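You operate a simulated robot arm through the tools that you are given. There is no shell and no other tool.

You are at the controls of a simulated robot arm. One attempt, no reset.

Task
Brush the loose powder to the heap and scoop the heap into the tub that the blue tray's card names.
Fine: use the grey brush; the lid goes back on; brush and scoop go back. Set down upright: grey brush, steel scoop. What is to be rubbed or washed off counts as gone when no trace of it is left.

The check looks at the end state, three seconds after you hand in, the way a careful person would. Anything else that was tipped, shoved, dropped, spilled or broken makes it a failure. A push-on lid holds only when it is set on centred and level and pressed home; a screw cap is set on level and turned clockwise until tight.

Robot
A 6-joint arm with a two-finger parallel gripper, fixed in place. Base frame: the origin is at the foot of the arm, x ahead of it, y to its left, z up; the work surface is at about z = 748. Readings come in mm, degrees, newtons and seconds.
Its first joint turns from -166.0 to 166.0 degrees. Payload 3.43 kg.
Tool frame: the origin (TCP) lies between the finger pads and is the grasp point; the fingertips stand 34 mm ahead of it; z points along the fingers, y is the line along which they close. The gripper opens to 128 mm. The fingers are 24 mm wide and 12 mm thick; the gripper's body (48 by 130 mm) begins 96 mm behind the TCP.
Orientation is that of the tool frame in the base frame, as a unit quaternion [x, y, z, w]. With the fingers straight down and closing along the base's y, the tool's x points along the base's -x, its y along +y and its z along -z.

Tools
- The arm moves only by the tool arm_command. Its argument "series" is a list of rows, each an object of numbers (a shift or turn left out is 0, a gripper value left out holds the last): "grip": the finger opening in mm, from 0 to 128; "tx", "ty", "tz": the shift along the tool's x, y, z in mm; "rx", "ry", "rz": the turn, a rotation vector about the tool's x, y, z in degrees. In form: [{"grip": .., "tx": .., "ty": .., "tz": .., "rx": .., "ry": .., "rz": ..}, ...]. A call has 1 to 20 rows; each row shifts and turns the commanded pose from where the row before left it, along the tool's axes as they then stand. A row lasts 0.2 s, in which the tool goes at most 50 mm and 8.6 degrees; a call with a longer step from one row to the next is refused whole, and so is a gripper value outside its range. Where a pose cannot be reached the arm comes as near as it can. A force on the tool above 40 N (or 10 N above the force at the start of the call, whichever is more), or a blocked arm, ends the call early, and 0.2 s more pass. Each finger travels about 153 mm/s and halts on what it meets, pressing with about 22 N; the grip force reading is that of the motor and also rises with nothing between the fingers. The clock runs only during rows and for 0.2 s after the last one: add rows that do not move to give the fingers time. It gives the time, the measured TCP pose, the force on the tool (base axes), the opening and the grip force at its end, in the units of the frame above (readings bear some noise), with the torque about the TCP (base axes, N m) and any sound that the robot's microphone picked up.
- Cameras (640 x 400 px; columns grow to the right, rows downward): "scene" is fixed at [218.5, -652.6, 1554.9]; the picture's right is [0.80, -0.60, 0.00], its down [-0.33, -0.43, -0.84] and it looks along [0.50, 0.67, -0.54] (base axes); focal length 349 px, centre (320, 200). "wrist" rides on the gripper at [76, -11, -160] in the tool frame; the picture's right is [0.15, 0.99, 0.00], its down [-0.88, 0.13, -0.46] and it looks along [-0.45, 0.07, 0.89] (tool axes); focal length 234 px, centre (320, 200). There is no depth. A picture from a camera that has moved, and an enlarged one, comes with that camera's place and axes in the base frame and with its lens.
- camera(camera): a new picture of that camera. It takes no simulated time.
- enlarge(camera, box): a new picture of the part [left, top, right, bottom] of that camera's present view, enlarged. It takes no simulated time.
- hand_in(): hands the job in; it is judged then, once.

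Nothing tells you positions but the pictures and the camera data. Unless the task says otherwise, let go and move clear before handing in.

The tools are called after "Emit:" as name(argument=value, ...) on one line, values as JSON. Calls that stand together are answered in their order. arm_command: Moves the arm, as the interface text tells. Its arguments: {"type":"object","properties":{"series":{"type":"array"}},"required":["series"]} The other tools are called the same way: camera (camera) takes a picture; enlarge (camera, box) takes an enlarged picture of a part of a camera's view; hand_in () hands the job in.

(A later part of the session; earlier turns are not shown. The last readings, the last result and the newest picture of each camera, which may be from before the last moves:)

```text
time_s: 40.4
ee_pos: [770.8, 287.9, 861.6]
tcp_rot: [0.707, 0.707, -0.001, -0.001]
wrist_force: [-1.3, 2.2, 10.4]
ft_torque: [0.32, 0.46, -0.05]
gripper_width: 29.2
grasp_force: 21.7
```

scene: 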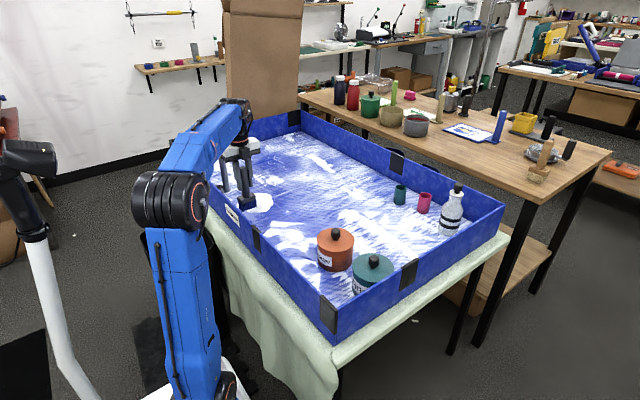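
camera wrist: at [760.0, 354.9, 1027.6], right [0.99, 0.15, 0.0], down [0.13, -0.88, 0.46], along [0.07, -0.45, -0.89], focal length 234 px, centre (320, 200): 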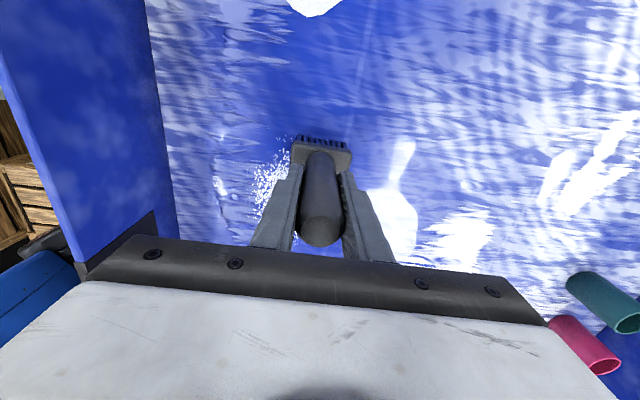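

Contact here is ~862.7 versus ~864.1 at y=178, so the floor drops about 1.3 mm per 100 mm toward +y. I'll tilt the tool slightly to match the floor plane, go back to the start of the lane, and find contact again.

Emit:
arm_command(series=[{"tz": -8}, {"rx": 0.3, "ry": -0.7}, {"tx": -40}, {"tx": -40}, {"tx": -40}, {"tx": -34}, {}, {"tz": 5}, {"tz": 2}, {}, {}])

Emit:
arm_command(series=[{"tz": 0.5}, {}, {}])

Emit:
arm_command(series=[{"tz": 0.4}, {}, {}])

```text
time_s: 42.8
ee_pos: [768.5, 134.8, 866.0]
tcp_rot: [0.707, 0.707, -0.006, 0.003]
wrist_force: [-0.1, -0.2, -1.1]
ft_torque: [0.0, -0.01, 0.02]
gripper_width: 29.1
grasp_force: 22.0
```

```text
time_s: 43.6
ee_pos: [770.1, 135.3, 866.4]
tcp_rot: [0.707, 0.707, -0.005, 0.003]
wrist_force: [-0.5, 0.3, -1.4]
ft_torque: [-0.01, 0.0, -0.03]
gripper_width: 29.2
grasp_force: 21.5
```

```text
time_s: 44.4
ee_pos: [769.4, 135.4, 865.5]
tcp_rot: [0.707, 0.707, -0.006, 0.002]
wrist_force: [0.0, -0.3, 0.8]
ft_torque: [0.01, -0.07, -0.03]
gripper_width: 28.7
grasp_force: 21.9
```

Nearly matching: contact starts just here. I'll trim the tilt a little, press to about 10 N and sweep in short stretches while watching the force.

Emit:
arm_command(series=[{"ry": 0.2, "tz": 0.3}, {"tz": 0.3}, {}, {}])

Emit:
arm_command(series=[{"tx": 5}, {"tx": 10}, {"tx": 10}, {"tx": 10}, {"tx": 10}])

Emit:
enlarge(camera="scene", box=[250, 190, 330, 260])

```text
time_s: 45.4
ee_pos: [768.9, 134.5, 864.6]
tcp_rot: [0.707, 0.707, -0.005, 0.001]
wrist_force: [1.6, -1.3, 8.2]
ft_torque: [-0.09, -0.29, -0.02]
gripper_width: 28.8
grasp_force: 22.1
```

```text
time_s: 46.6
ee_pos: [770.1, 178.9, 863.4]
tcp_rot: [0.708, 0.706, -0.005, 0.001]
wrist_force: [-0.9, -3.3, 6.5]
ft_torque: [-0.16, 0.35, 0.06]
gripper_width: 29.0
grasp_force: 22.6
```

```text
5.71 times, centred on (290, 225) of scene
camera zoom: at [218.5, -652.6, 1554.9], right [0.8, -0.6, 0.0], down [-0.33, -0.43, -0.84], along [0.5, 0.67, -0.54], focal length 1993 px, centre (491, 57)
```

zoom: 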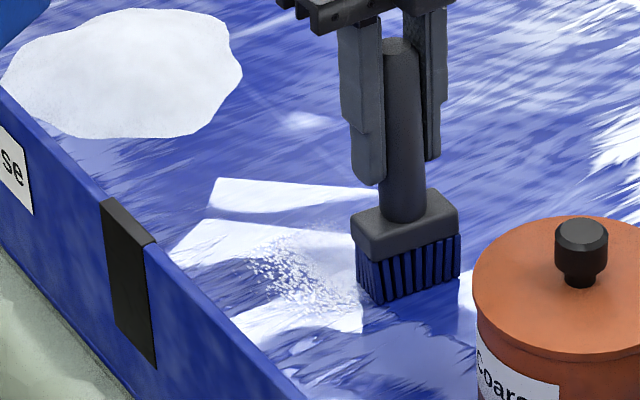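

Steady contact now (6.5 N, with friction drag), and grains behind the brush look cleared while the heap has grown. I'll continue the lane.

Emit:
arm_command(series=[{"tx": 10, "tz": 0.1}, {"tx": 10}, {"tx": 10}, {"tx": 10}, {"tx": 10}])

Emit:
arm_command(series=[{"tx": 10, "tz": 0.05}, {"tx": 10}, {"tx": 10}, {"tx": 10}, {"tx": 10}, {"tx": 10}])

Emit:
enlarge(camera="wrist", box=[220, 40, 420, 220])

Emit:
enlarge(camera="scene", box=[250, 190, 330, 260])

```text
time_s: 47.8
ee_pos: [769.9, 229.9, 861.7]
tcp_rot: [0.706, 0.708, -0.006, 0.001]
wrist_force: [1.0, -2.5, 10.7]
ft_torque: [-0.17, -0.07, 0.01]
gripper_width: 29.1
grasp_force: 21.8
```

```text
time_s: 49.2
ee_pos: [770.3, 290.9, 861.0]
tcp_rot: [0.707, 0.707, -0.005, 0.002]
wrist_force: [0.1, -0.3, 0.2]
ft_torque: [0.02, -0.01, -0.01]
gripper_width: 28.9
grasp_force: 21.7
```

```text
2.22 times, centred on (320, 130) of wrist
camera zoom: at [760.2, 367.3, 1020.7], right [0.99, 0.15, -0.01], down [0.13, -0.88, 0.46], along [0.06, -0.46, -0.89], focal length 520 px, centre (320, 356)
```

zoom: 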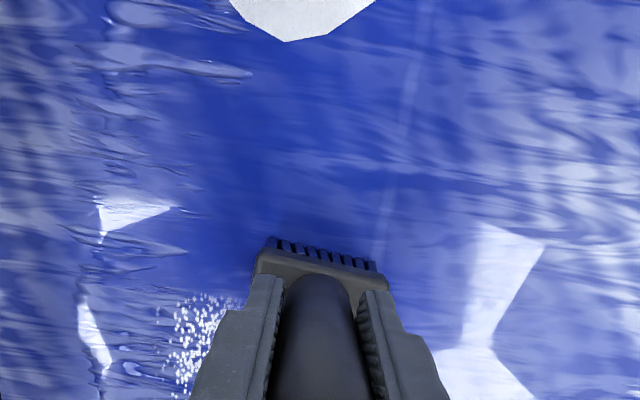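

```text
5.71 times, centred on (290, 225) of scene
camera zoom: at [218.5, -652.6, 1554.9], right [0.8, -0.6, 0.0], down [-0.33, -0.43, -0.84], along [0.5, 0.67, -0.54], focal length 1993 px, centre (491, 57)
```

zoom: 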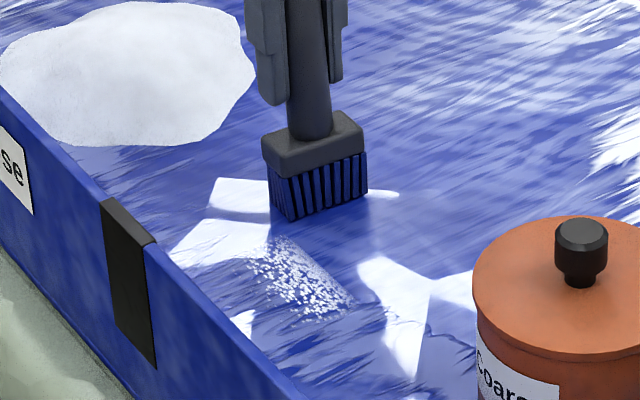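

The right lane is clean and the heap has grown. The remaining grains lie at x≈685–742, so I'll lift, shift to x≈716, and go back to the start.

Emit:
arm_command(series=[{"tz": -10}, {"tx": -35, "ty": -14}, {"tx": -40, "ty": -14}, {"tx": -40, "ty": -14}, {"tx": -40, "ty": -12}, {}, {"tz": 6}, {"tz": 3}, {}, {}])

Emit:
enlarge(camera="wrist", box=[220, 40, 420, 220])

Emit:
enlarge(camera="scene", box=[250, 190, 330, 260])

```text
time_s: 51.4
ee_pos: [714.6, 133.9, 863.4]
tcp_rot: [0.707, 0.708, -0.006, 0.001]
wrist_force: [0.3, 0.1, -1.2]
ft_torque: [0.01, 0.01, -0.03]
gripper_width: 28.9
grasp_force: 21.6
```

```text
2.22 times, centred on (320, 130) of wrist
camera zoom: at [705.2, 210.8, 1023.4], right [0.99, 0.15, -0.01], down [0.13, -0.88, 0.46], along [0.06, -0.46, -0.89], focal length 520 px, centre (320, 356)
```

zoom: 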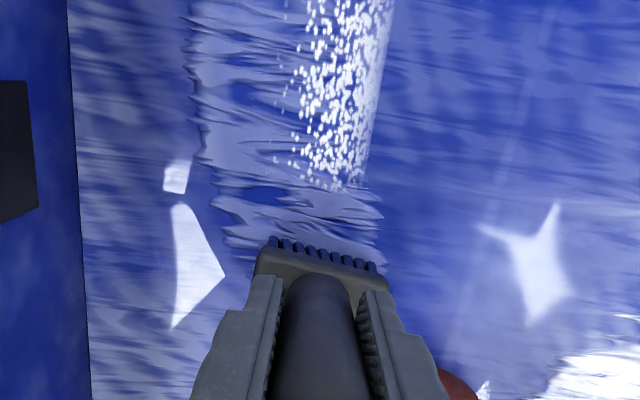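

```text
5.71 times, centred on (290, 225) of scene
camera zoom: at [218.5, -652.6, 1554.9], right [0.8, -0.6, 0.0], down [-0.33, -0.43, -0.84], along [0.5, 0.67, -0.54], focal length 1993 px, centre (491, 57)
```

zoom: 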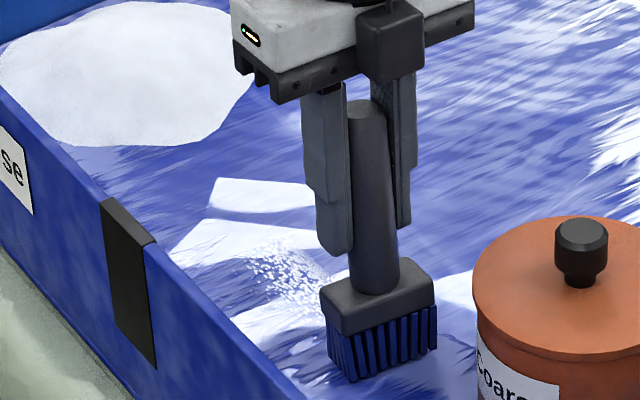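

The remaining band lies squarely ahead of the brush. I'll find contact here, then sweep.

Emit:
arm_command(series=[{"tz": 0.6}, {}, {}])

Emit:
arm_command(series=[{"tz": 0.5}, {}, {}])

Emit:
arm_command(series=[{"tz": 0.4}, {}, {}])

```text
time_s: 52.2
ee_pos: [716.1, 135.1, 864.8]
tcp_rot: [0.707, 0.707, -0.005, 0.002]
wrist_force: [1.1, 0.7, -1.0]
ft_torque: [0.02, -0.01, 0.0]
gripper_width: 28.9
grasp_force: 22.3
```

```text
time_s: 53.0
ee_pos: [715.1, 134.0, 862.9]
tcp_rot: [0.708, 0.707, -0.005, 0.001]
wrist_force: [0.2, -0.6, -0.4]
ft_torque: [0.0, -0.01, -0.03]
gripper_width: 28.8
grasp_force: 22.3
```

```text
time_s: 53.8
ee_pos: [715.0, 133.8, 862.1]
tcp_rot: [0.707, 0.707, -0.005, 0.001]
wrist_force: [-0.4, 0.0, -0.6]
ft_torque: [0.02, 0.01, -0.01]
gripper_width: 28.9
grasp_force: 22.4
```

Emit:
arm_command(series=[{"tz": 0.5}, {}, {}])

Emit:
arm_command(series=[{"tz": 0.5}, {}, {}])

```text
time_s: 54.6
ee_pos: [715.2, 134.1, 864.4]
tcp_rot: [0.707, 0.707, -0.006, 0.002]
wrist_force: [0.1, 0.7, -0.5]
ft_torque: [-0.01, 0.0, 0.0]
gripper_width: 29.1
grasp_force: 22.1
```

```text
time_s: 55.4
ee_pos: [714.8, 134.4, 861.5]
tcp_rot: [0.708, 0.707, -0.004, 0.002]
wrist_force: [0.7, -1.0, 17.8]
ft_torque: [0.0, 0.48, 0.04]
gripper_width: 28.8
grasp_force: 21.7
```

Contact is firm here (17.8 N); I'll ease a hair and sweep with a small added descent.

Emit:
arm_command(series=[{"tz": -0.15, "tx": 3}, {"tx": 8}, {"tx": 10, "tz": 0.03}, {"tx": 10, "tz": 0.03}, {"tx": 10, "tz": 0.03}, {"tx": 10, "tz": 0.03}])

Emit:
arm_command(series=[{"tx": 10, "tz": 0.05}, {"tx": 10, "tz": 0.05}, {"tx": 10, "tz": 0.05}, {"tx": 10, "tz": 0.05}])

Emit:
enlarge(camera="scene", box=[250, 190, 330, 260])

Emit:
enlarge(camera="wrist", box=[220, 40, 420, 220])

```text
time_s: 56.8
ee_pos: [713.8, 187.2, 861.9]
tcp_rot: [0.707, 0.707, -0.006, 0.001]
wrist_force: [0.2, -0.2, -0.3]
ft_torque: [0.0, -0.01, -0.03]
gripper_width: 28.9
grasp_force: 22.3
```

```text
time_s: 57.8
ee_pos: [716.9, 224.6, 861.8]
tcp_rot: [0.707, 0.707, -0.005, 0.001]
wrist_force: [1.0, 0.2, -0.7]
ft_torque: [0.01, 0.01, 0.01]
gripper_width: 28.8
grasp_force: 21.9
```

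```text
5.71 times, centred on (290, 225) of scene
camera zoom: at [218.5, -652.6, 1554.9], right [0.8, -0.6, 0.0], down [-0.33, -0.43, -0.84], along [0.5, 0.67, -0.54], focal length 1993 px, centre (491, 57)
```

zoom: 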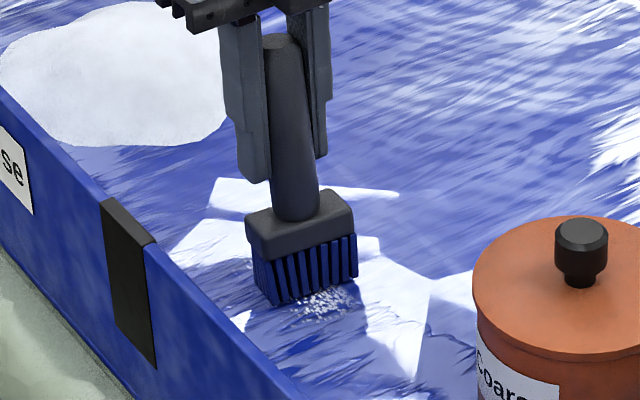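

```text
2.22 times, centred on (320, 130) of wrist
camera zoom: at [705.7, 301.4, 1021.4], right [0.99, 0.15, -0.01], down [0.13, -0.88, 0.46], along [0.06, -0.46, -0.89], focal length 520 px, centre (320, 356)
```

zoom: 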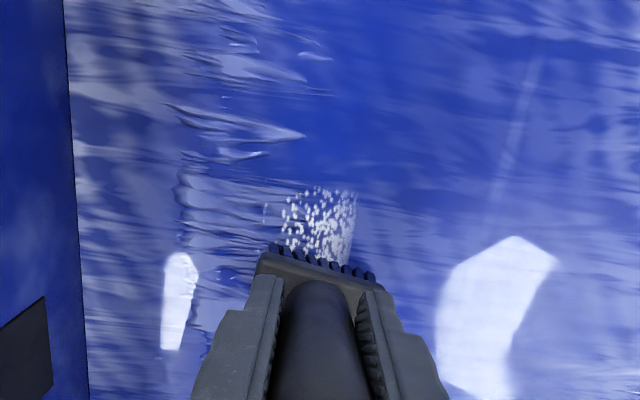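

The brush lost contact again, so I suspect it has pivoted in the grip. I'll look closely at it before continuing.

Emit:
enlarge(camera="scene", box=[265, 190, 315, 245])

Emit:
enlarge(camera="wrist", box=[270, 130, 370, 260])

```text
7.27 times, centred on (290, 218) of scene
camera zoom: at [218.5, -652.6, 1554.9], right [0.8, -0.6, 0.0], down [-0.33, -0.43, -0.84], along [0.5, 0.67, -0.54], focal length 2537 px, centre (538, 73)
```

zoom: 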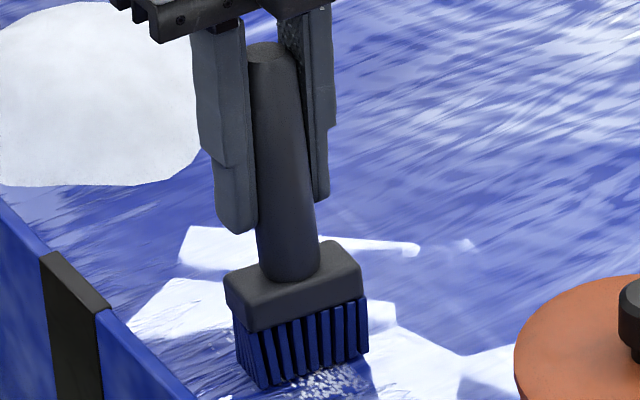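

```text
3.08 times, centred on (320, 195) of wrist
camera zoom: at [705.7, 301.4, 1021.4], right [0.99, 0.15, -0.01], down [0.13, -0.88, 0.46], along [0.06, -0.46, -0.89], focal length 720 px, centre (320, 215)
```

zoom: 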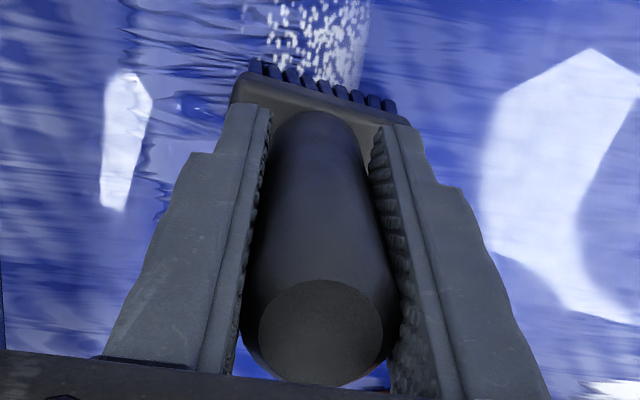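

The brush has leaned about 7° in the grip (bristle end lagging toward −y). I'll lift, tilt the tool to bring the brush upright again, and check.

Emit:
arm_command(series=[{"tz": -12}, {"ry": 3.5}, {"ry": 3}, {}, {}])

Emit:
enlarge(camera="scene", box=[265, 180, 325, 245])

Emit:
camera(camera="wrist")

```text
time_s: 59.0
ee_pos: [717.4, 224.2, 873.8]
tcp_rot: [0.706, 0.706, 0.035, -0.038]
wrist_force: [-0.3, 0.6, -2.0]
ft_torque: [-0.01, 0.0, 0.02]
gripper_width: 28.8
grasp_force: 22.0
```

```text
6.15 times, centred on (295, 212) of scene
camera zoom: at [218.5, -652.6, 1554.9], right [0.8, -0.6, 0.0], down [-0.33, -0.43, -0.84], along [0.5, 0.67, -0.54], focal length 2147 px, centre (474, 123)
```

zoom: 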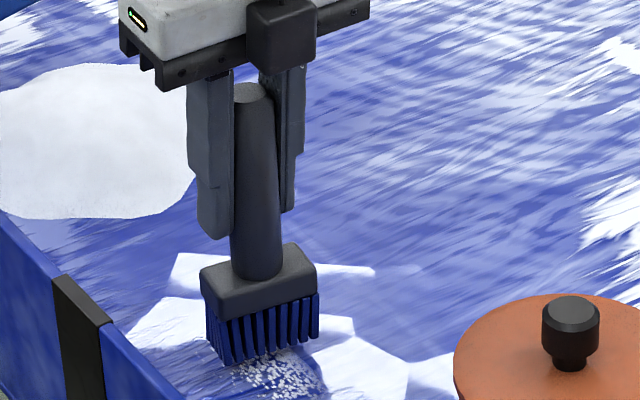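

```text
taken
camera wrist: at [706.5, 283.6, 1040.9], right [0.99, 0.15, 0.01], down [0.13, -0.92, 0.36], along [0.06, -0.36, -0.93], focal length 234 px, centre (320, 200)
```

wrist: 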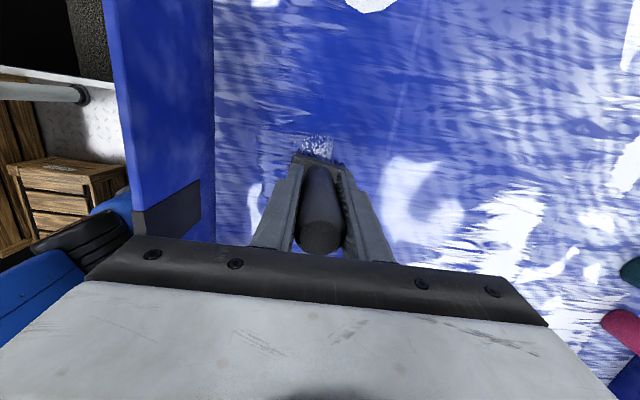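

The brush is now upright again (tool tilted ~6°). I'll go back to the start of this lane, compensating the tilt in my moves, and find contact.

Emit:
arm_command(series=[{"tx": -26.4, "tz": -2.73}, {"tx": -26.4, "tz": -2.73}, {"tx": -26.4, "tz": -2.73}, {"tx": -26.4, "tz": -2.73}, {}, {"tx": -0.6, "tz": 5}, {"tx": -0.4, "tz": 4}, {}, {}])

Emit:
arm_command(series=[{"tx": -0.1, "tz": 1}, {}, {}])

Emit:
arm_command(series=[{"tx": -0.1, "tz": 0.7}, {}, {}])

```text
time_s: 61.0
ee_pos: [714.0, 119.1, 863.0]
tcp_rot: [0.706, 0.706, 0.036, -0.04]
wrist_force: [0.3, 0.2, -1.3]
ft_torque: [-0.02, 0.02, 0.01]
gripper_width: 28.9
grasp_force: 22.1
```

```text
time_s: 61.8
ee_pos: [714.2, 119.4, 861.6]
tcp_rot: [0.706, 0.706, 0.036, -0.039]
wrist_force: [1.3, 2.1, 10.7]
ft_torque: [0.18, -0.46, 0.05]
gripper_width: 28.8
grasp_force: 21.9
```

```text
time_s: 62.6
ee_pos: [714.5, 119.6, 861.5]
tcp_rot: [0.706, 0.706, 0.036, -0.039]
wrist_force: [0.2, -3.1, 16.4]
ft_torque: [-0.29, -0.59, -0.02]
gripper_width: 28.6
grasp_force: 21.4
```

Contact is on the +x edge (torque −0.59), so I'll lift slightly, level the brush sideways, and press again more gently.

Emit:
arm_command(series=[{"tx": 0.2, "tz": -2}, {"rx": -0.5}, {}, {"tx": -0.1, "tz": 1}, {}, {}])

Emit:
arm_command(series=[{"tx": -0.05, "tz": 0.5}, {}, {}])

Emit:
arm_command(series=[{"tx": -0.05, "tz": 0.4}, {}, {}])

```text
time_s: 64.0
ee_pos: [716.6, 119.7, 862.7]
tcp_rot: [0.706, 0.706, 0.038, -0.035]
wrist_force: [0.5, -0.7, -1.0]
ft_torque: [0.02, -0.02, -0.03]
gripper_width: 28.5
grasp_force: 22.2
```

```text
time_s: 64.8
ee_pos: [715.1, 118.9, 861.5]
tcp_rot: [0.706, 0.706, 0.038, -0.036]
wrist_force: [-1.2, 0.3, -0.3]
ft_torque: [0.01, 0.01, 0.0]
gripper_width: 28.7
grasp_force: 21.8
```

```text
time_s: 65.6
ee_pos: [714.5, 117.9, 862.4]
tcp_rot: [0.705, 0.707, 0.038, -0.035]
wrist_force: [-0.4, -1.1, -1.1]
ft_torque: [0.0, -0.02, 0.0]
gripper_width: 28.5
grasp_force: 22.0
```

Emit:
arm_command(series=[{"tx": -0.05, "tz": 0.4}, {}, {}])

Emit:
arm_command(series=[{"tx": -0.05, "tz": 0.4}, {}, {}])

```text
time_s: 66.4
ee_pos: [715.7, 119.0, 862.0]
tcp_rot: [0.706, 0.706, 0.039, -0.036]
wrist_force: [0.3, -0.1, -1.4]
ft_torque: [0.01, 0.03, 0.02]
gripper_width: 28.6
grasp_force: 21.8
```

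```text
time_s: 67.2
ee_pos: [714.9, 119.8, 860.0]
tcp_rot: [0.706, 0.706, 0.038, -0.036]
wrist_force: [0.2, -0.6, -0.8]
ft_torque: [-0.02, -0.02, -0.01]
gripper_width: 28.8
grasp_force: 22.3
```

Still no contact after levelling; I'll keep stepping down to find the floor.

Emit:
arm_command(series=[{"tx": -0.05, "tz": 0.4}, {}, {}])

Emit:
arm_command(series=[{"tx": -0.05, "tz": 0.4}, {}, {}])

Emit:
enlarge(camera="scene", box=[270, 190, 340, 265])

Emit:
enlarge(camera="wrist", box=[220, 60, 420, 260])

```text
time_s: 68.0
ee_pos: [715.4, 120.3, 861.2]
tcp_rot: [0.706, 0.707, 0.038, -0.036]
wrist_force: [0.5, -0.8, -1.1]
ft_torque: [0.01, 0.05, -0.04]
gripper_width: 28.8
grasp_force: 22.1
```

```text
time_s: 68.8
ee_pos: [714.7, 120.0, 861.5]
tcp_rot: [0.707, 0.706, 0.038, -0.036]
wrist_force: [0.5, -2.0, 8.7]
ft_torque: [-0.25, 0.11, 0.05]
gripper_width: 29.3
grasp_force: 21.8
```

```text
5.33 times, centred on (305, 228) of scene
camera zoom: at [218.5, -652.6, 1554.9], right [0.8, -0.6, 0.0], down [-0.33, -0.43, -0.84], along [0.5, 0.67, -0.54], focal length 1860 px, centre (400, 53)
```

zoom: 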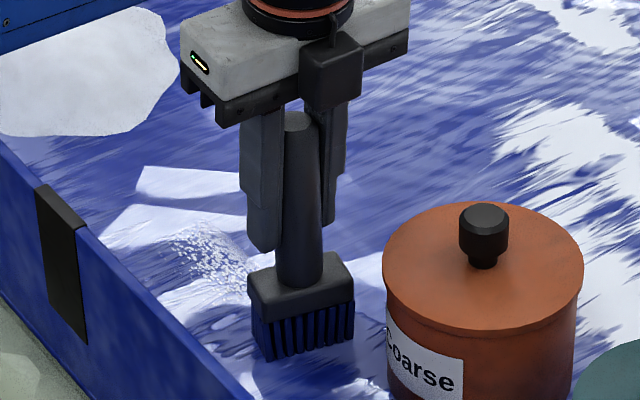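

```text
2.00 times, centred on (320, 160) of wrist
camera zoom: at [703.0, 178.1, 1028.2], right [0.99, 0.14, 0.02], down [0.13, -0.92, 0.36], along [0.07, -0.36, -0.93], focal length 468 px, centre (320, 280)
```

zoom: 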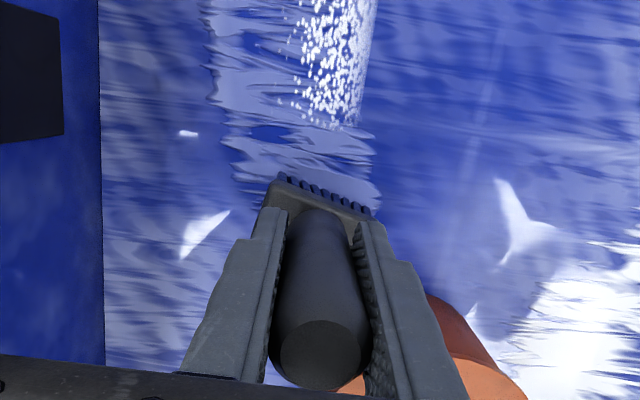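

Now it's flat on the floor with 8.7 N. Sweeping forward in short stretches, checking the force each time.

Emit:
arm_command(series=[{"tx": 8, "tz": 0.87}, {"tx": 10, "tz": 1.08}, {"tx": 10, "tz": 1.08}, {"tx": 10, "tz": 1.08}])

Emit:
enlarge(camera="wrist", box=[220, 60, 420, 260])

```text
time_s: 69.8
ee_pos: [716.3, 157.0, 860.2]
tcp_rot: [0.706, 0.706, 0.038, -0.036]
wrist_force: [-0.8, -2.3, 8.2]
ft_torque: [-0.18, 0.27, 0.09]
gripper_width: 28.5
grasp_force: 22.1
```

```text
2.00 times, centred on (320, 160) of wrist
camera zoom: at [704.8, 215.0, 1027.7], right [0.99, 0.14, 0.02], down [0.13, -0.92, 0.36], along [0.07, -0.36, -0.93], focal length 468 px, centre (320, 280)
```

zoom: 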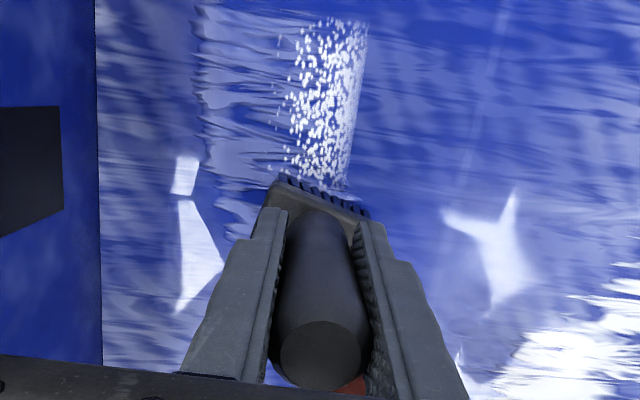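

Contact is holding at 8.2 N. Continuing through the band.

Emit:
arm_command(series=[{"tx": 10, "tz": 1.08}, {"tx": 10, "tz": 1.08}, {"tx": 10, "tz": 1.08}])

Emit:
arm_command(series=[{"tx": 10, "tz": 1.08}, {"tx": 10, "tz": 1.08}, {"tx": 10, "tz": 1.08}])

Emit:
enlarge(camera="wrist", box=[220, 60, 420, 260])

Emit:
enlarge(camera="scene", box=[250, 190, 330, 260])

```text
time_s: 70.6
ee_pos: [717.2, 187.4, 861.3]
tcp_rot: [0.706, 0.706, 0.039, -0.036]
wrist_force: [-0.3, 0.2, -0.7]
ft_torque: [-0.01, -0.01, 0.03]
gripper_width: 28.3
grasp_force: 21.7
```

```text
time_s: 71.4
ee_pos: [715.1, 218.2, 860.4]
tcp_rot: [0.707, 0.706, 0.038, -0.036]
wrist_force: [-0.5, -0.3, -0.4]
ft_torque: [0.01, -0.01, -0.03]
gripper_width: 28.4
grasp_force: 22.1
```

```text
2.00 times, centred on (320, 160) of wrist
camera zoom: at [704.7, 276.3, 1028.1], right [0.99, 0.14, 0.02], down [0.13, -0.92, 0.36], along [0.07, -0.36, -0.93], focal length 468 px, centre (320, 280)
```

zoom: 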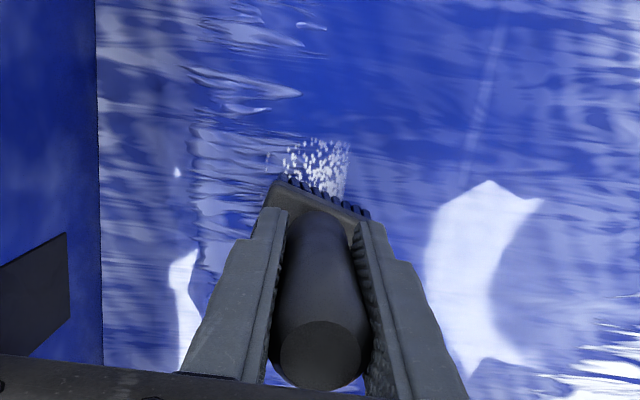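

```text
5.71 times, centred on (290, 225) of scene
camera zoom: at [218.5, -652.6, 1554.9], right [0.8, -0.6, 0.0], down [-0.33, -0.43, -0.84], along [0.5, 0.67, -0.54], focal length 1993 px, centre (491, 57)
```

zoom: 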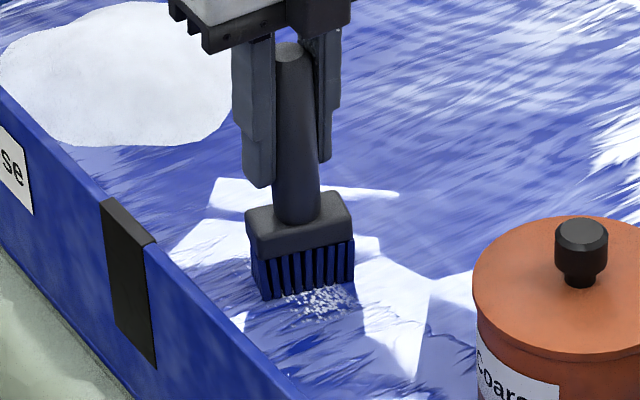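

Contact was lost partway again. I'll step down here to find how far the floor is, then redo this stretch.

Emit:
arm_command(series=[{"tx": -0.05, "tz": 0.5}, {}])

Emit:
arm_command(series=[{"tx": -0.05, "tz": 0.5}, {}])

Emit:
arm_command(series=[{"tx": -0.05, "tz": 0.5}, {}])

```text
time_s: 72.0
ee_pos: [715.2, 217.9, 861.2]
tcp_rot: [0.707, 0.706, 0.037, -0.036]
wrist_force: [0.3, 0.7, 3.5]
ft_torque: [0.12, 0.03, 0.0]
gripper_width: 28.6
grasp_force: 22.3
```

```text
time_s: 72.6
ee_pos: [715.3, 217.2, 861.7]
tcp_rot: [0.706, 0.706, 0.04, -0.035]
wrist_force: [1.5, -2.6, 16.5]
ft_torque: [-0.12, 0.28, 0.11]
gripper_width: 28.3
grasp_force: 22.1
```

```text
time_s: 73.2
ee_pos: [715.0, 216.6, 859.5]
tcp_rot: [0.707, 0.706, 0.038, -0.036]
wrist_force: [0.5, -1.2, 17.5]
ft_torque: [0.11, 0.4, 0.08]
gripper_width: 28.2
grasp_force: 21.6
```

The gap was only ~0.5 mm, so the floor slope is nearer 1.5 mm per 100 mm. I'll continue this pass with that slope.

Emit:
arm_command(series=[{"tx": 6, "tz": 0.6}, {"tx": 10, "tz": 1.13}, {"tx": 10, "tz": 1.15}, {"tx": 10, "tz": 1.15}])

Emit:
arm_command(series=[{"tx": 10, "tz": 1.17}, {"tx": 10, "tz": 1.17}, {"tx": 10, "tz": 1.17}])

Emit:
enlarge(camera="wrist", box=[220, 60, 420, 260])

Emit:
enlarge(camera="scene", box=[250, 190, 330, 260])

```text
time_s: 74.2
ee_pos: [715.4, 252.9, 858.5]
tcp_rot: [0.707, 0.705, 0.038, -0.035]
wrist_force: [-0.3, -4.3, 11.1]
ft_torque: [-0.25, 0.22, 0.08]
gripper_width: 28.2
grasp_force: 22.0
```

```text
time_s: 75.0
ee_pos: [714.8, 282.7, 858.3]
tcp_rot: [0.706, 0.706, 0.039, -0.036]
wrist_force: [0.7, -5.1, 16.3]
ft_torque: [-0.27, 0.3, 0.09]
gripper_width: 28.4
grasp_force: 22.0
```

```text
2.00 times, centred on (320, 160) of wrist
camera zoom: at [703.9, 341.4, 1025.4], right [0.99, 0.14, 0.02], down [0.13, -0.92, 0.36], along [0.07, -0.35, -0.93], focal length 468 px, centre (320, 280)
```

zoom: 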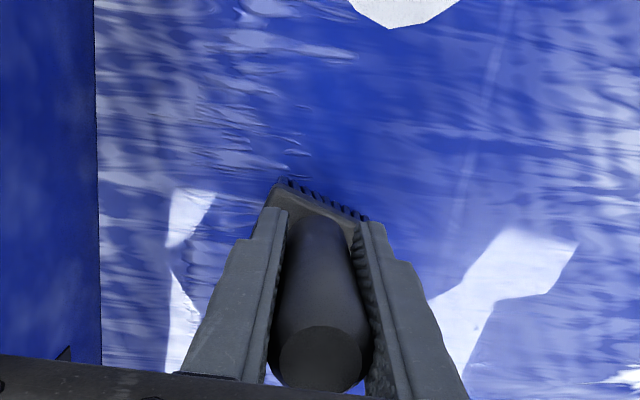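

```text
5.71 times, centred on (290, 225) of scene
camera zoom: at [218.5, -652.6, 1554.9], right [0.8, -0.6, 0.0], down [-0.33, -0.43, -0.84], along [0.5, 0.67, -0.54], focal length 1993 px, centre (491, 57)
```

zoom: 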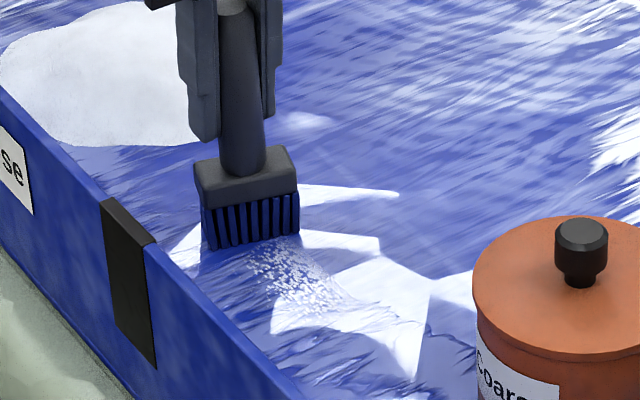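

Some grains remain behind the brush. I'll lift and look at the leftovers from above.

Emit:
arm_command(series=[{"tz": -12}, {"ty": 35, "tz": -4}, {"ty": 35}, {}])

Emit:
camera(camera="wrist")

Emit:
enlarge(camera="wrist", box=[160, 100, 320, 240])

Emit:
enlarge(camera="scene", box=[250, 190, 330, 260])

```text
time_s: 76.0
ee_pos: [785.5, 282.6, 874.2]
tcp_rot: [0.706, 0.706, 0.038, -0.036]
wrist_force: [-0.3, -0.6, -1.6]
ft_torque: [0.02, 0.02, 0.06]
gripper_width: 28.2
grasp_force: 21.9
```

```text
taken
camera wrist: at [774.4, 340.4, 1042.2], right [0.99, 0.14, 0.02], down [0.13, -0.92, 0.36], along [0.07, -0.36, -0.93], focal length 234 px, centre (320, 200)
```

wrist: 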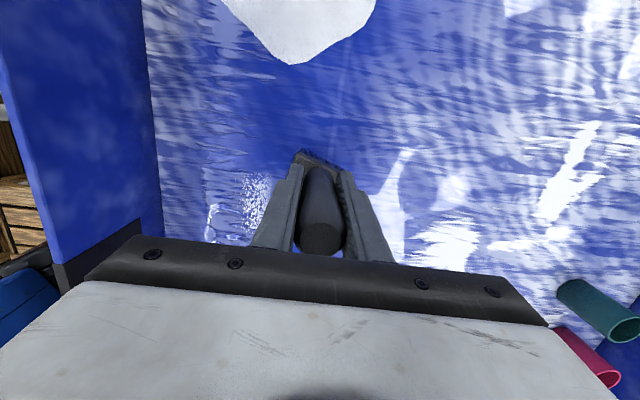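

```text
2.86 times, centred on (240, 170) of wrist
camera zoom: at [774.4, 340.4, 1042.2], right [0.99, 0.14, 0.02], down [0.13, -0.92, 0.36], along [0.07, -0.36, -0.93], focal length 669 px, centre (549, 286)
```

zoom: 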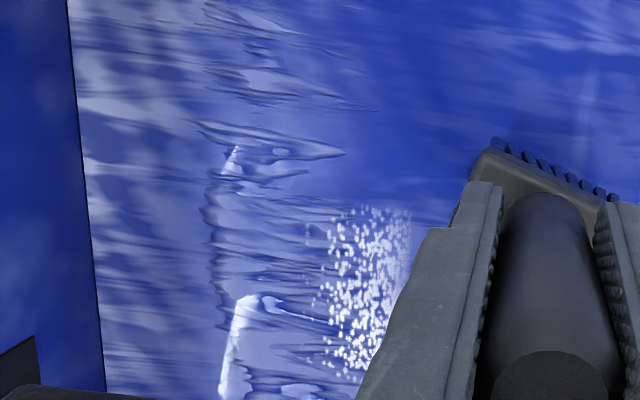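

```text
5.71 times, centred on (290, 225) of scene
camera zoom: at [218.5, -652.6, 1554.9], right [0.8, -0.6, 0.0], down [-0.33, -0.43, -0.84], along [0.5, 0.67, -0.54], focal length 1993 px, centre (491, 57)
```

zoom: 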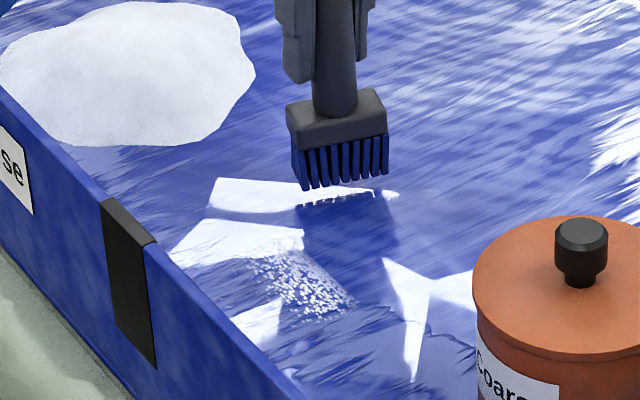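

The leftover band spans y≈172–253 (where contact was lost); beyond that it's clean. I'll do one more pass on it with the corrected slope.

Emit:
arm_command(series=[{"tx": -35.4, "tz": -4.1, "ty": -17.5}, {"tx": -35.4, "tz": -4.1, "ty": -17.5}, {"tx": -35.4, "tz": -4.1, "ty": -17.5}, {"tx": -35.4, "tz": -4.1, "ty": -17.5}, {}, {"tx": -0.8, "tz": 8}, {"tx": -0.7, "tz": 7}, {}, {}])

Emit:
arm_command(series=[{"tx": -0.05, "tz": 0.5}, {}])

Emit:
arm_command(series=[{"tx": -0.05, "tz": 0.4}, {}])

```text
time_s: 78.0
ee_pos: [715.3, 139.8, 860.4]
tcp_rot: [0.706, 0.706, 0.038, -0.036]
wrist_force: [0.5, 0.7, -1.4]
ft_torque: [-0.02, 0.01, 0.0]
gripper_width: 28.2
grasp_force: 22.6
```

```text
time_s: 78.6
ee_pos: [715.2, 139.6, 859.7]
tcp_rot: [0.706, 0.706, 0.038, -0.035]
wrist_force: [0.0, 0.3, -0.5]
ft_torque: [0.01, -0.01, 0.02]
gripper_width: 28.2
grasp_force: 21.3
```

```text
time_s: 79.2
ee_pos: [715.8, 140.2, 858.6]
tcp_rot: [0.705, 0.707, 0.038, -0.035]
wrist_force: [0.4, -0.4, -1.3]
ft_torque: [0.0, 0.04, -0.03]
gripper_width: 28.1
grasp_force: 22.2
```

Emit:
arm_command(series=[{"tx": -0.05, "tz": 0.5}, {}])

Emit:
arm_command(series=[{"tx": -0.05, "tz": 0.5}, {}])

Emit:
arm_command(series=[{"tx": -0.05, "tz": 0.4}, {}])

```text
time_s: 79.8
ee_pos: [714.9, 138.9, 859.5]
tcp_rot: [0.706, 0.706, 0.039, -0.036]
wrist_force: [-0.2, -0.9, -0.9]
ft_torque: [0.02, 0.02, 0.05]
gripper_width: 28.2
grasp_force: 22.2
```

```text
time_s: 80.4
ee_pos: [715.4, 139.1, 859.1]
tcp_rot: [0.706, 0.706, 0.038, -0.035]
wrist_force: [0.6, -0.2, -0.5]
ft_torque: [0.01, -0.02, 0.01]
gripper_width: 28.0
grasp_force: 22.3
```

```text
time_s: 81.0
ee_pos: [715.4, 140.1, 859.5]
tcp_rot: [0.706, 0.706, 0.038, -0.035]
wrist_force: [-0.1, -0.6, 0.8]
ft_torque: [0.01, -0.03, -0.02]
gripper_width: 28.2
grasp_force: 21.7
```

Contact begins here, so the brush is creeping up slightly in the grip during sweeps rather than the floor sloping. A small extra press, then sweep with the same descent rate to hold contact.

Emit:
arm_command(series=[{"tx": -0.05, "tz": 0.4}, {}, {"tx": 6, "tz": 0.68}, {"tx": 10, "tz": 1.15}, {"tx": 10, "tz": 1.15}])

Emit:
arm_command(series=[{"tx": 10, "tz": 1.16}, {"tx": 10, "tz": 1.16}, {"tx": 10, "tz": 1.16}])

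Emit:
enlarge(camera="wrist", box=[220, 60, 420, 260])

```text
time_s: 82.2
ee_pos: [715.5, 167.3, 858.5]
tcp_rot: [0.707, 0.706, 0.039, -0.035]
wrist_force: [0.5, -0.8, 1.0]
ft_torque: [-0.04, 0.01, -0.02]
gripper_width: 28.4
grasp_force: 22.0
```

```text
time_s: 83.0
ee_pos: [714.5, 195.9, 859.7]
tcp_rot: [0.707, 0.705, 0.038, -0.036]
wrist_force: [0.1, -0.7, -0.5]
ft_torque: [-0.04, -0.01, 0.01]
gripper_width: 28.3
grasp_force: 21.7
```

```text
2.00 times, centred on (320, 160) of wrist
camera zoom: at [703.4, 254.3, 1026.4], right [0.99, 0.14, 0.02], down [0.13, -0.92, 0.36], along [0.07, -0.36, -0.93], focal length 468 px, centre (320, 280)
```

zoom: 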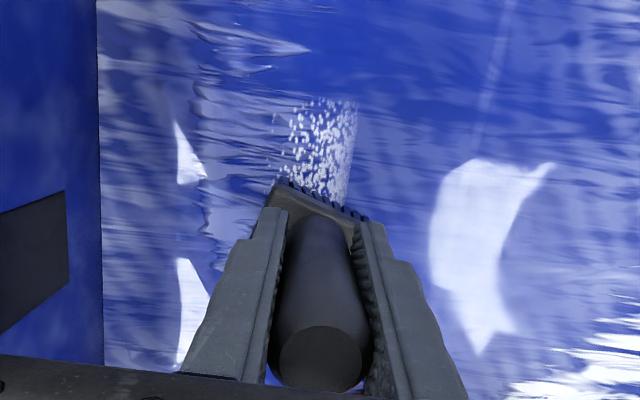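

Contact faded again. I'll go back and sweep with a firmer, steadily descending press (the slip in the grip limits the force safely to ~17 N).

Emit:
arm_command(series=[{"tx": 0.5, "tz": -6}, {"tx": -29, "tz": -3}, {"tx": -29, "tz": -3}, {}, {"tx": -0.5, "tz": 5}, {"tx": -0.1, "tz": 1}, {"tz": 0.5}, {}, {}])

Emit:
arm_command(series=[{"tx": -0.05, "tz": 0.5}, {}])

Emit:
arm_command(series=[{"tx": -0.05, "tz": 0.5}, {}])

```text
time_s: 85.0
ee_pos: [715.2, 137.1, 856.8]
tcp_rot: [0.706, 0.706, 0.038, -0.036]
wrist_force: [4.7, -1.3, 18.4]
ft_torque: [0.04, -0.05, 0.0]
gripper_width: 28.3
grasp_force: 22.3
```

```text
time_s: 85.6
ee_pos: [716.3, 137.5, 857.7]
tcp_rot: [0.706, 0.706, 0.039, -0.036]
wrist_force: [-1.3, -0.7, 15.2]
ft_torque: [0.13, 0.44, 0.02]
gripper_width: 28.3
grasp_force: 22.1
```

```text
time_s: 86.2
ee_pos: [714.5, 137.6, 856.6]
tcp_rot: [0.706, 0.706, 0.038, -0.035]
wrist_force: [1.1, -0.4, 16.9]
ft_torque: [0.21, 0.38, 0.0]
gripper_width: 28.2
grasp_force: 21.6
```

Firm press (~17 N) achieved. Sweeping now with the steady descent.

Emit:
arm_command(series=[{"tx": 6, "tz": 0.72}, {"tx": 10, "tz": 1.25}, {"tx": 10, "tz": 1.25}])

Emit:
arm_command(series=[{"tx": 10, "tz": 1.28}, {"tx": 10, "tz": 1.28}])

Emit:
arm_command(series=[{"tx": 10, "tz": 1.28}, {"tx": 10, "tz": 1.28}])

Emit:
enlarge(camera="wrist", box=[220, 60, 420, 260])

```text
time_s: 87.0
ee_pos: [715.3, 162.7, 856.7]
tcp_rot: [0.707, 0.705, 0.038, -0.035]
wrist_force: [0.3, -4.7, 13.1]
ft_torque: [-0.32, 0.31, 0.09]
gripper_width: 28.2
grasp_force: 22.3
```

```text
time_s: 87.6
ee_pos: [716.5, 182.3, 856.3]
tcp_rot: [0.706, 0.706, 0.038, -0.036]
wrist_force: [0.0, -2.6, 7.1]
ft_torque: [-0.18, 0.17, 0.07]
gripper_width: 28.2
grasp_force: 21.6
```

```text
time_s: 88.2
ee_pos: [715.3, 204.2, 854.9]
tcp_rot: [0.706, 0.706, 0.039, -0.035]
wrist_force: [0.4, -4.1, 14.4]
ft_torque: [-0.31, 0.29, 0.09]
gripper_width: 28.4
grasp_force: 22.3
```

```text
2.00 times, centred on (320, 160) of wrist
camera zoom: at [702.9, 261.3, 1021.6], right [0.99, 0.14, 0.02], down [0.13, -0.92, 0.36], along [0.07, -0.36, -0.93], focal length 468 px, centre (320, 280)
```

zoom: 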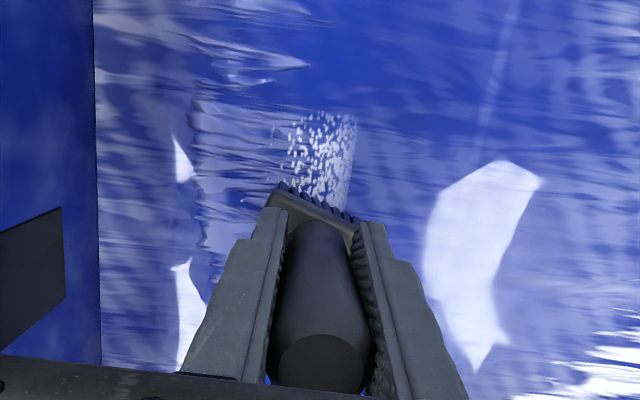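

Contact is holding well. Continuing to clear the rest of the band.

Emit:
arm_command(series=[{"tx": 10, "tz": 1.24}, {"tx": 10, "tz": 1.26}])

Emit:
arm_command(series=[{"tx": 10, "tz": 1.26}, {"tx": 10, "tz": 1.26}])

Emit:
arm_command(series=[{"tx": 10, "tz": 1.26}, {"tx": 10, "tz": 1.26}])

Emit:
enlarge(camera="wrist", box=[220, 60, 420, 260])

Emit:
enlarge(camera="scene", box=[250, 190, 330, 260])

```text
time_s: 88.8
ee_pos: [714.4, 223.6, 852.2]
tcp_rot: [0.706, 0.706, 0.039, -0.035]
wrist_force: [-0.4, -3.7, 15.4]
ft_torque: [-0.23, 0.38, 0.12]
gripper_width: 28.2
grasp_force: 21.1
```

```text
time_s: 89.4
ee_pos: [715.5, 245.4, 851.6]
tcp_rot: [0.706, 0.706, 0.038, -0.035]
wrist_force: [-0.5, -3.5, 11.2]
ft_torque: [-0.27, 0.28, 0.04]
gripper_width: 28.2
grasp_force: 22.2
```

```text
time_s: 90.0
ee_pos: [715.4, 264.8, 852.0]
tcp_rot: [0.706, 0.706, 0.039, -0.035]
wrist_force: [0.3, -4.4, 15.5]
ft_torque: [-0.32, 0.3, 0.1]
gripper_width: 28.3
grasp_force: 22.4
```

```text
2.00 times, centred on (320, 160) of wrist
camera zoom: at [702.7, 322.8, 1019.1], right [0.99, 0.14, 0.02], down [0.13, -0.92, 0.36], along [0.07, -0.35, -0.93], focal length 468 px, centre (320, 280)
```

zoom: 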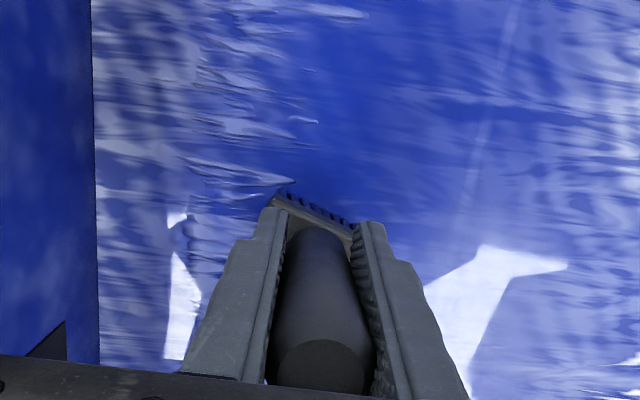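

```text
5.71 times, centred on (290, 225) of scene
camera zoom: at [218.5, -652.6, 1554.9], right [0.8, -0.6, 0.0], down [-0.33, -0.43, -0.84], along [0.5, 0.67, -0.54], focal length 1993 px, centre (491, 57)
```

zoom: 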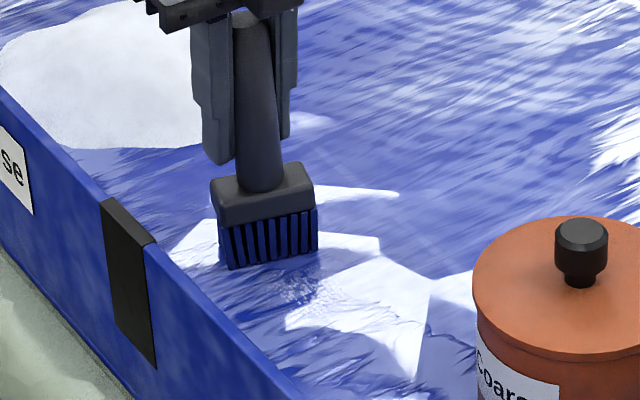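

Most of the band is gone; a few grains may remain. I'll lift aside and check from above.

Emit:
arm_command(series=[{"tx": 1, "tz": -12}, {"ty": 35, "tz": -4}, {"ty": 35}, {}])

Emit:
enlarge(camera="wrist", box=[140, 80, 320, 240])

Emit:
enlarge(camera="scene", box=[260, 200, 320, 250])

```text
time_s: 91.0
ee_pos: [785.9, 264.0, 870.6]
tcp_rot: [0.706, 0.706, 0.038, -0.035]
wrist_force: [0.1, 0.2, -0.6]
ft_torque: [-0.02, 0.02, 0.02]
gripper_width: 28.2
grasp_force: 22.2
```

```text
2.50 times, centred on (230, 160) of wrist
camera zoom: at [774.4, 322.5, 1037.3], right [0.99, 0.14, 0.02], down [0.13, -0.92, 0.36], along [0.07, -0.36, -0.93], focal length 585 px, centre (545, 300)
```

zoom: 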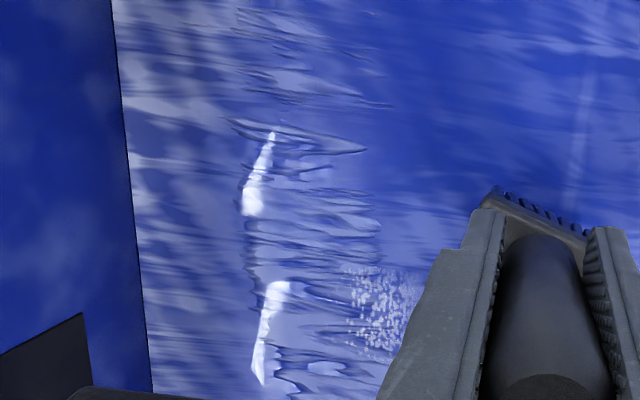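

```text
8.00 times, centred on (290, 225) of scene
camera zoom: at [218.5, -652.6, 1554.9], right [0.8, -0.6, 0.0], down [-0.33, -0.43, -0.84], along [0.5, 0.67, -0.54], focal length 2791 px, centre (560, 0)
```

zoom: 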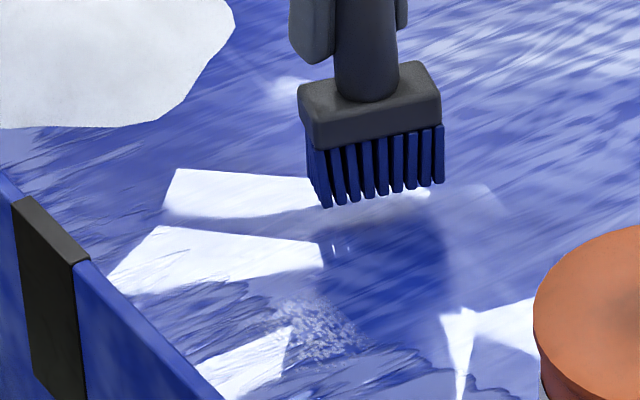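

A thin patch remains at about x 690–735, y 165–220. One more firm pass over it.

Emit:
arm_command(series=[{"tx": -33.5, "tz": -3.5, "ty": -17.5}, {"tx": -33.5, "tz": -3.5, "ty": -17.5}, {"tx": -33.5, "tz": -3.5, "ty": -17.5}, {"tx": -33.5, "tz": -3.5, "ty": -17.5}, {}, {"tx": -0.8, "tz": 8}, {"tx": -0.7, "tz": 7}, {"tz": 0.5}, {}, {}])

Emit:
arm_command(series=[{"tx": -0.05, "tz": 0.5}, {}])

Emit:
arm_command(series=[{"tx": -0.05, "tz": 0.5}, {}])

```text
time_s: 93.2
ee_pos: [715.5, 131.4, 854.2]
tcp_rot: [0.706, 0.706, 0.038, -0.035]
wrist_force: [-0.1, 0.1, -0.2]
ft_torque: [0.0, 0.0, 0.02]
gripper_width: 28.2
grasp_force: 21.6
```

```text
time_s: 93.8
ee_pos: [714.1, 129.7, 852.8]
tcp_rot: [0.706, 0.706, 0.038, -0.036]
wrist_force: [-0.3, 0.3, -1.9]
ft_torque: [0.0, 0.01, -0.01]
gripper_width: 28.5
grasp_force: 22.3
```

```text
time_s: 94.4
ee_pos: [714.6, 130.6, 852.0]
tcp_rot: [0.706, 0.706, 0.038, -0.035]
wrist_force: [-0.6, -0.5, 0.1]
ft_torque: [0.02, -0.01, 0.01]
gripper_width: 28.3
grasp_force: 21.7
```

Emit:
arm_command(series=[{"tx": -0.05, "tz": 0.5}, {}])

Emit:
arm_command(series=[{"tx": -0.05, "tz": 0.5}, {}])

Emit:
arm_command(series=[{"tx": -0.05, "tz": 0.5}, {}])

```text
time_s: 95.0
ee_pos: [715.4, 130.4, 852.5]
tcp_rot: [0.706, 0.706, 0.039, -0.035]
wrist_force: [-1.5, 0.0, 4.1]
ft_torque: [0.14, 0.22, -0.04]
gripper_width: 28.2
grasp_force: 22.2
```

```text
time_s: 95.6
ee_pos: [716.3, 128.4, 852.1]
tcp_rot: [0.705, 0.707, 0.039, -0.035]
wrist_force: [0.8, 3.1, 11.1]
ft_torque: [0.46, 0.33, -0.07]
gripper_width: 28.5
grasp_force: 21.9
```

```text
time_s: 96.2
ee_pos: [717.0, 127.8, 850.5]
tcp_rot: [0.706, 0.706, 0.04, -0.035]
wrist_force: [-0.6, -1.1, 18.6]
ft_torque: [0.08, 0.46, 0.02]
gripper_width: 28.3
grasp_force: 22.6
```

Good press, though it leans on the −x edge; I'll level that slightly as I begin the pass.

Emit:
arm_command(series=[{"rx": 0.5}, {"tx": 6, "tz": 0.72}, {"tx": 10, "tz": 1.25}, {"tx": 10, "tz": 1.27}])

Emit:
arm_command(series=[{"tx": 10, "tz": 1.28}, {"tx": 10, "tz": 1.28}])

Emit:
arm_command(series=[{"tx": 10, "tz": 1.28}, {"tx": 10, "tz": 1.28}])

Emit:
arm_command(series=[{"tx": 10, "tz": 1.28}, {"tx": 10, "tz": 1.28}])

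Emit:
enlarge(camera="wrist", box=[220, 60, 420, 260])

Emit:
enlarge(camera="scene", box=[250, 190, 330, 260])

```text
time_s: 97.2
ee_pos: [716.0, 155.8, 851.0]
tcp_rot: [0.706, 0.706, 0.035, -0.039]
wrist_force: [0.1, -3.9, 11.0]
ft_torque: [-0.25, 0.25, 0.06]
gripper_width: 28.6
grasp_force: 21.8
```

```text
time_s: 97.8
ee_pos: [715.2, 172.6, 849.8]
tcp_rot: [0.706, 0.706, 0.036, -0.039]
wrist_force: [0.3, -3.2, 14.3]
ft_torque: [-0.32, 0.27, 0.09]
gripper_width: 28.4
grasp_force: 22.1
```

```text
time_s: 98.4
ee_pos: [715.5, 194.8, 849.6]
tcp_rot: [0.706, 0.707, 0.035, -0.038]
wrist_force: [0.4, -3.3, 17.4]
ft_torque: [-0.26, 0.42, 0.14]
gripper_width: 28.1
grasp_force: 22.3
```

```text
time_s: 99.0
ee_pos: [715.1, 214.8, 848.8]
tcp_rot: [0.706, 0.706, 0.035, -0.038]
wrist_force: [-1.5, -3.1, 11.1]
ft_torque: [-0.26, 0.32, 0.06]
gripper_width: 28.2
grasp_force: 22.1
```

```text
2.00 times, centred on (320, 160) of wrist
camera zoom: at [705.6, 273.5, 1015.5], right [0.99, 0.15, 0.01], down [0.13, -0.92, 0.36], along [0.06, -0.36, -0.93], focal length 468 px, centre (320, 280)
```

zoom: 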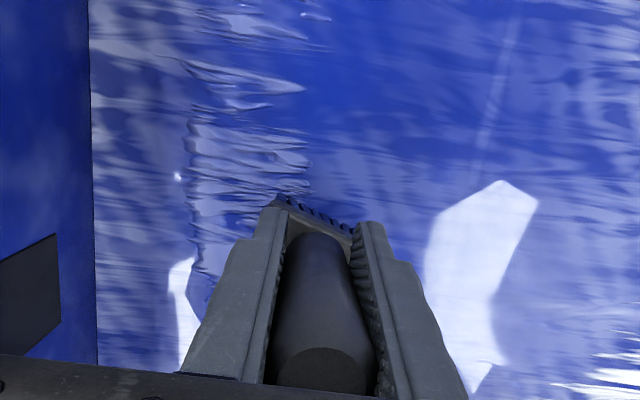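

```text
5.71 times, centred on (290, 225) of scene
camera zoom: at [218.5, -652.6, 1554.9], right [0.8, -0.6, 0.0], down [-0.33, -0.43, -0.84], along [0.5, 0.67, -0.54], focal length 1993 px, centre (491, 57)
```

zoom: 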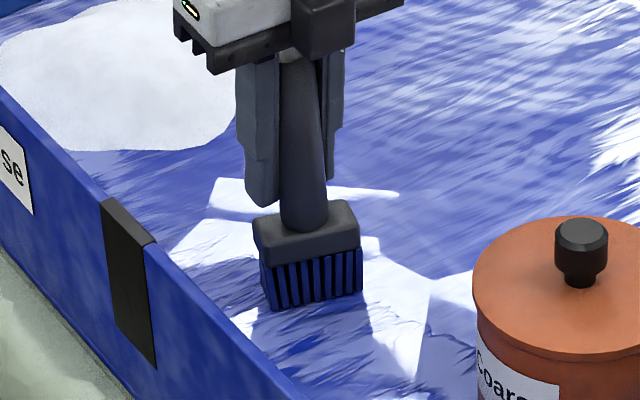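

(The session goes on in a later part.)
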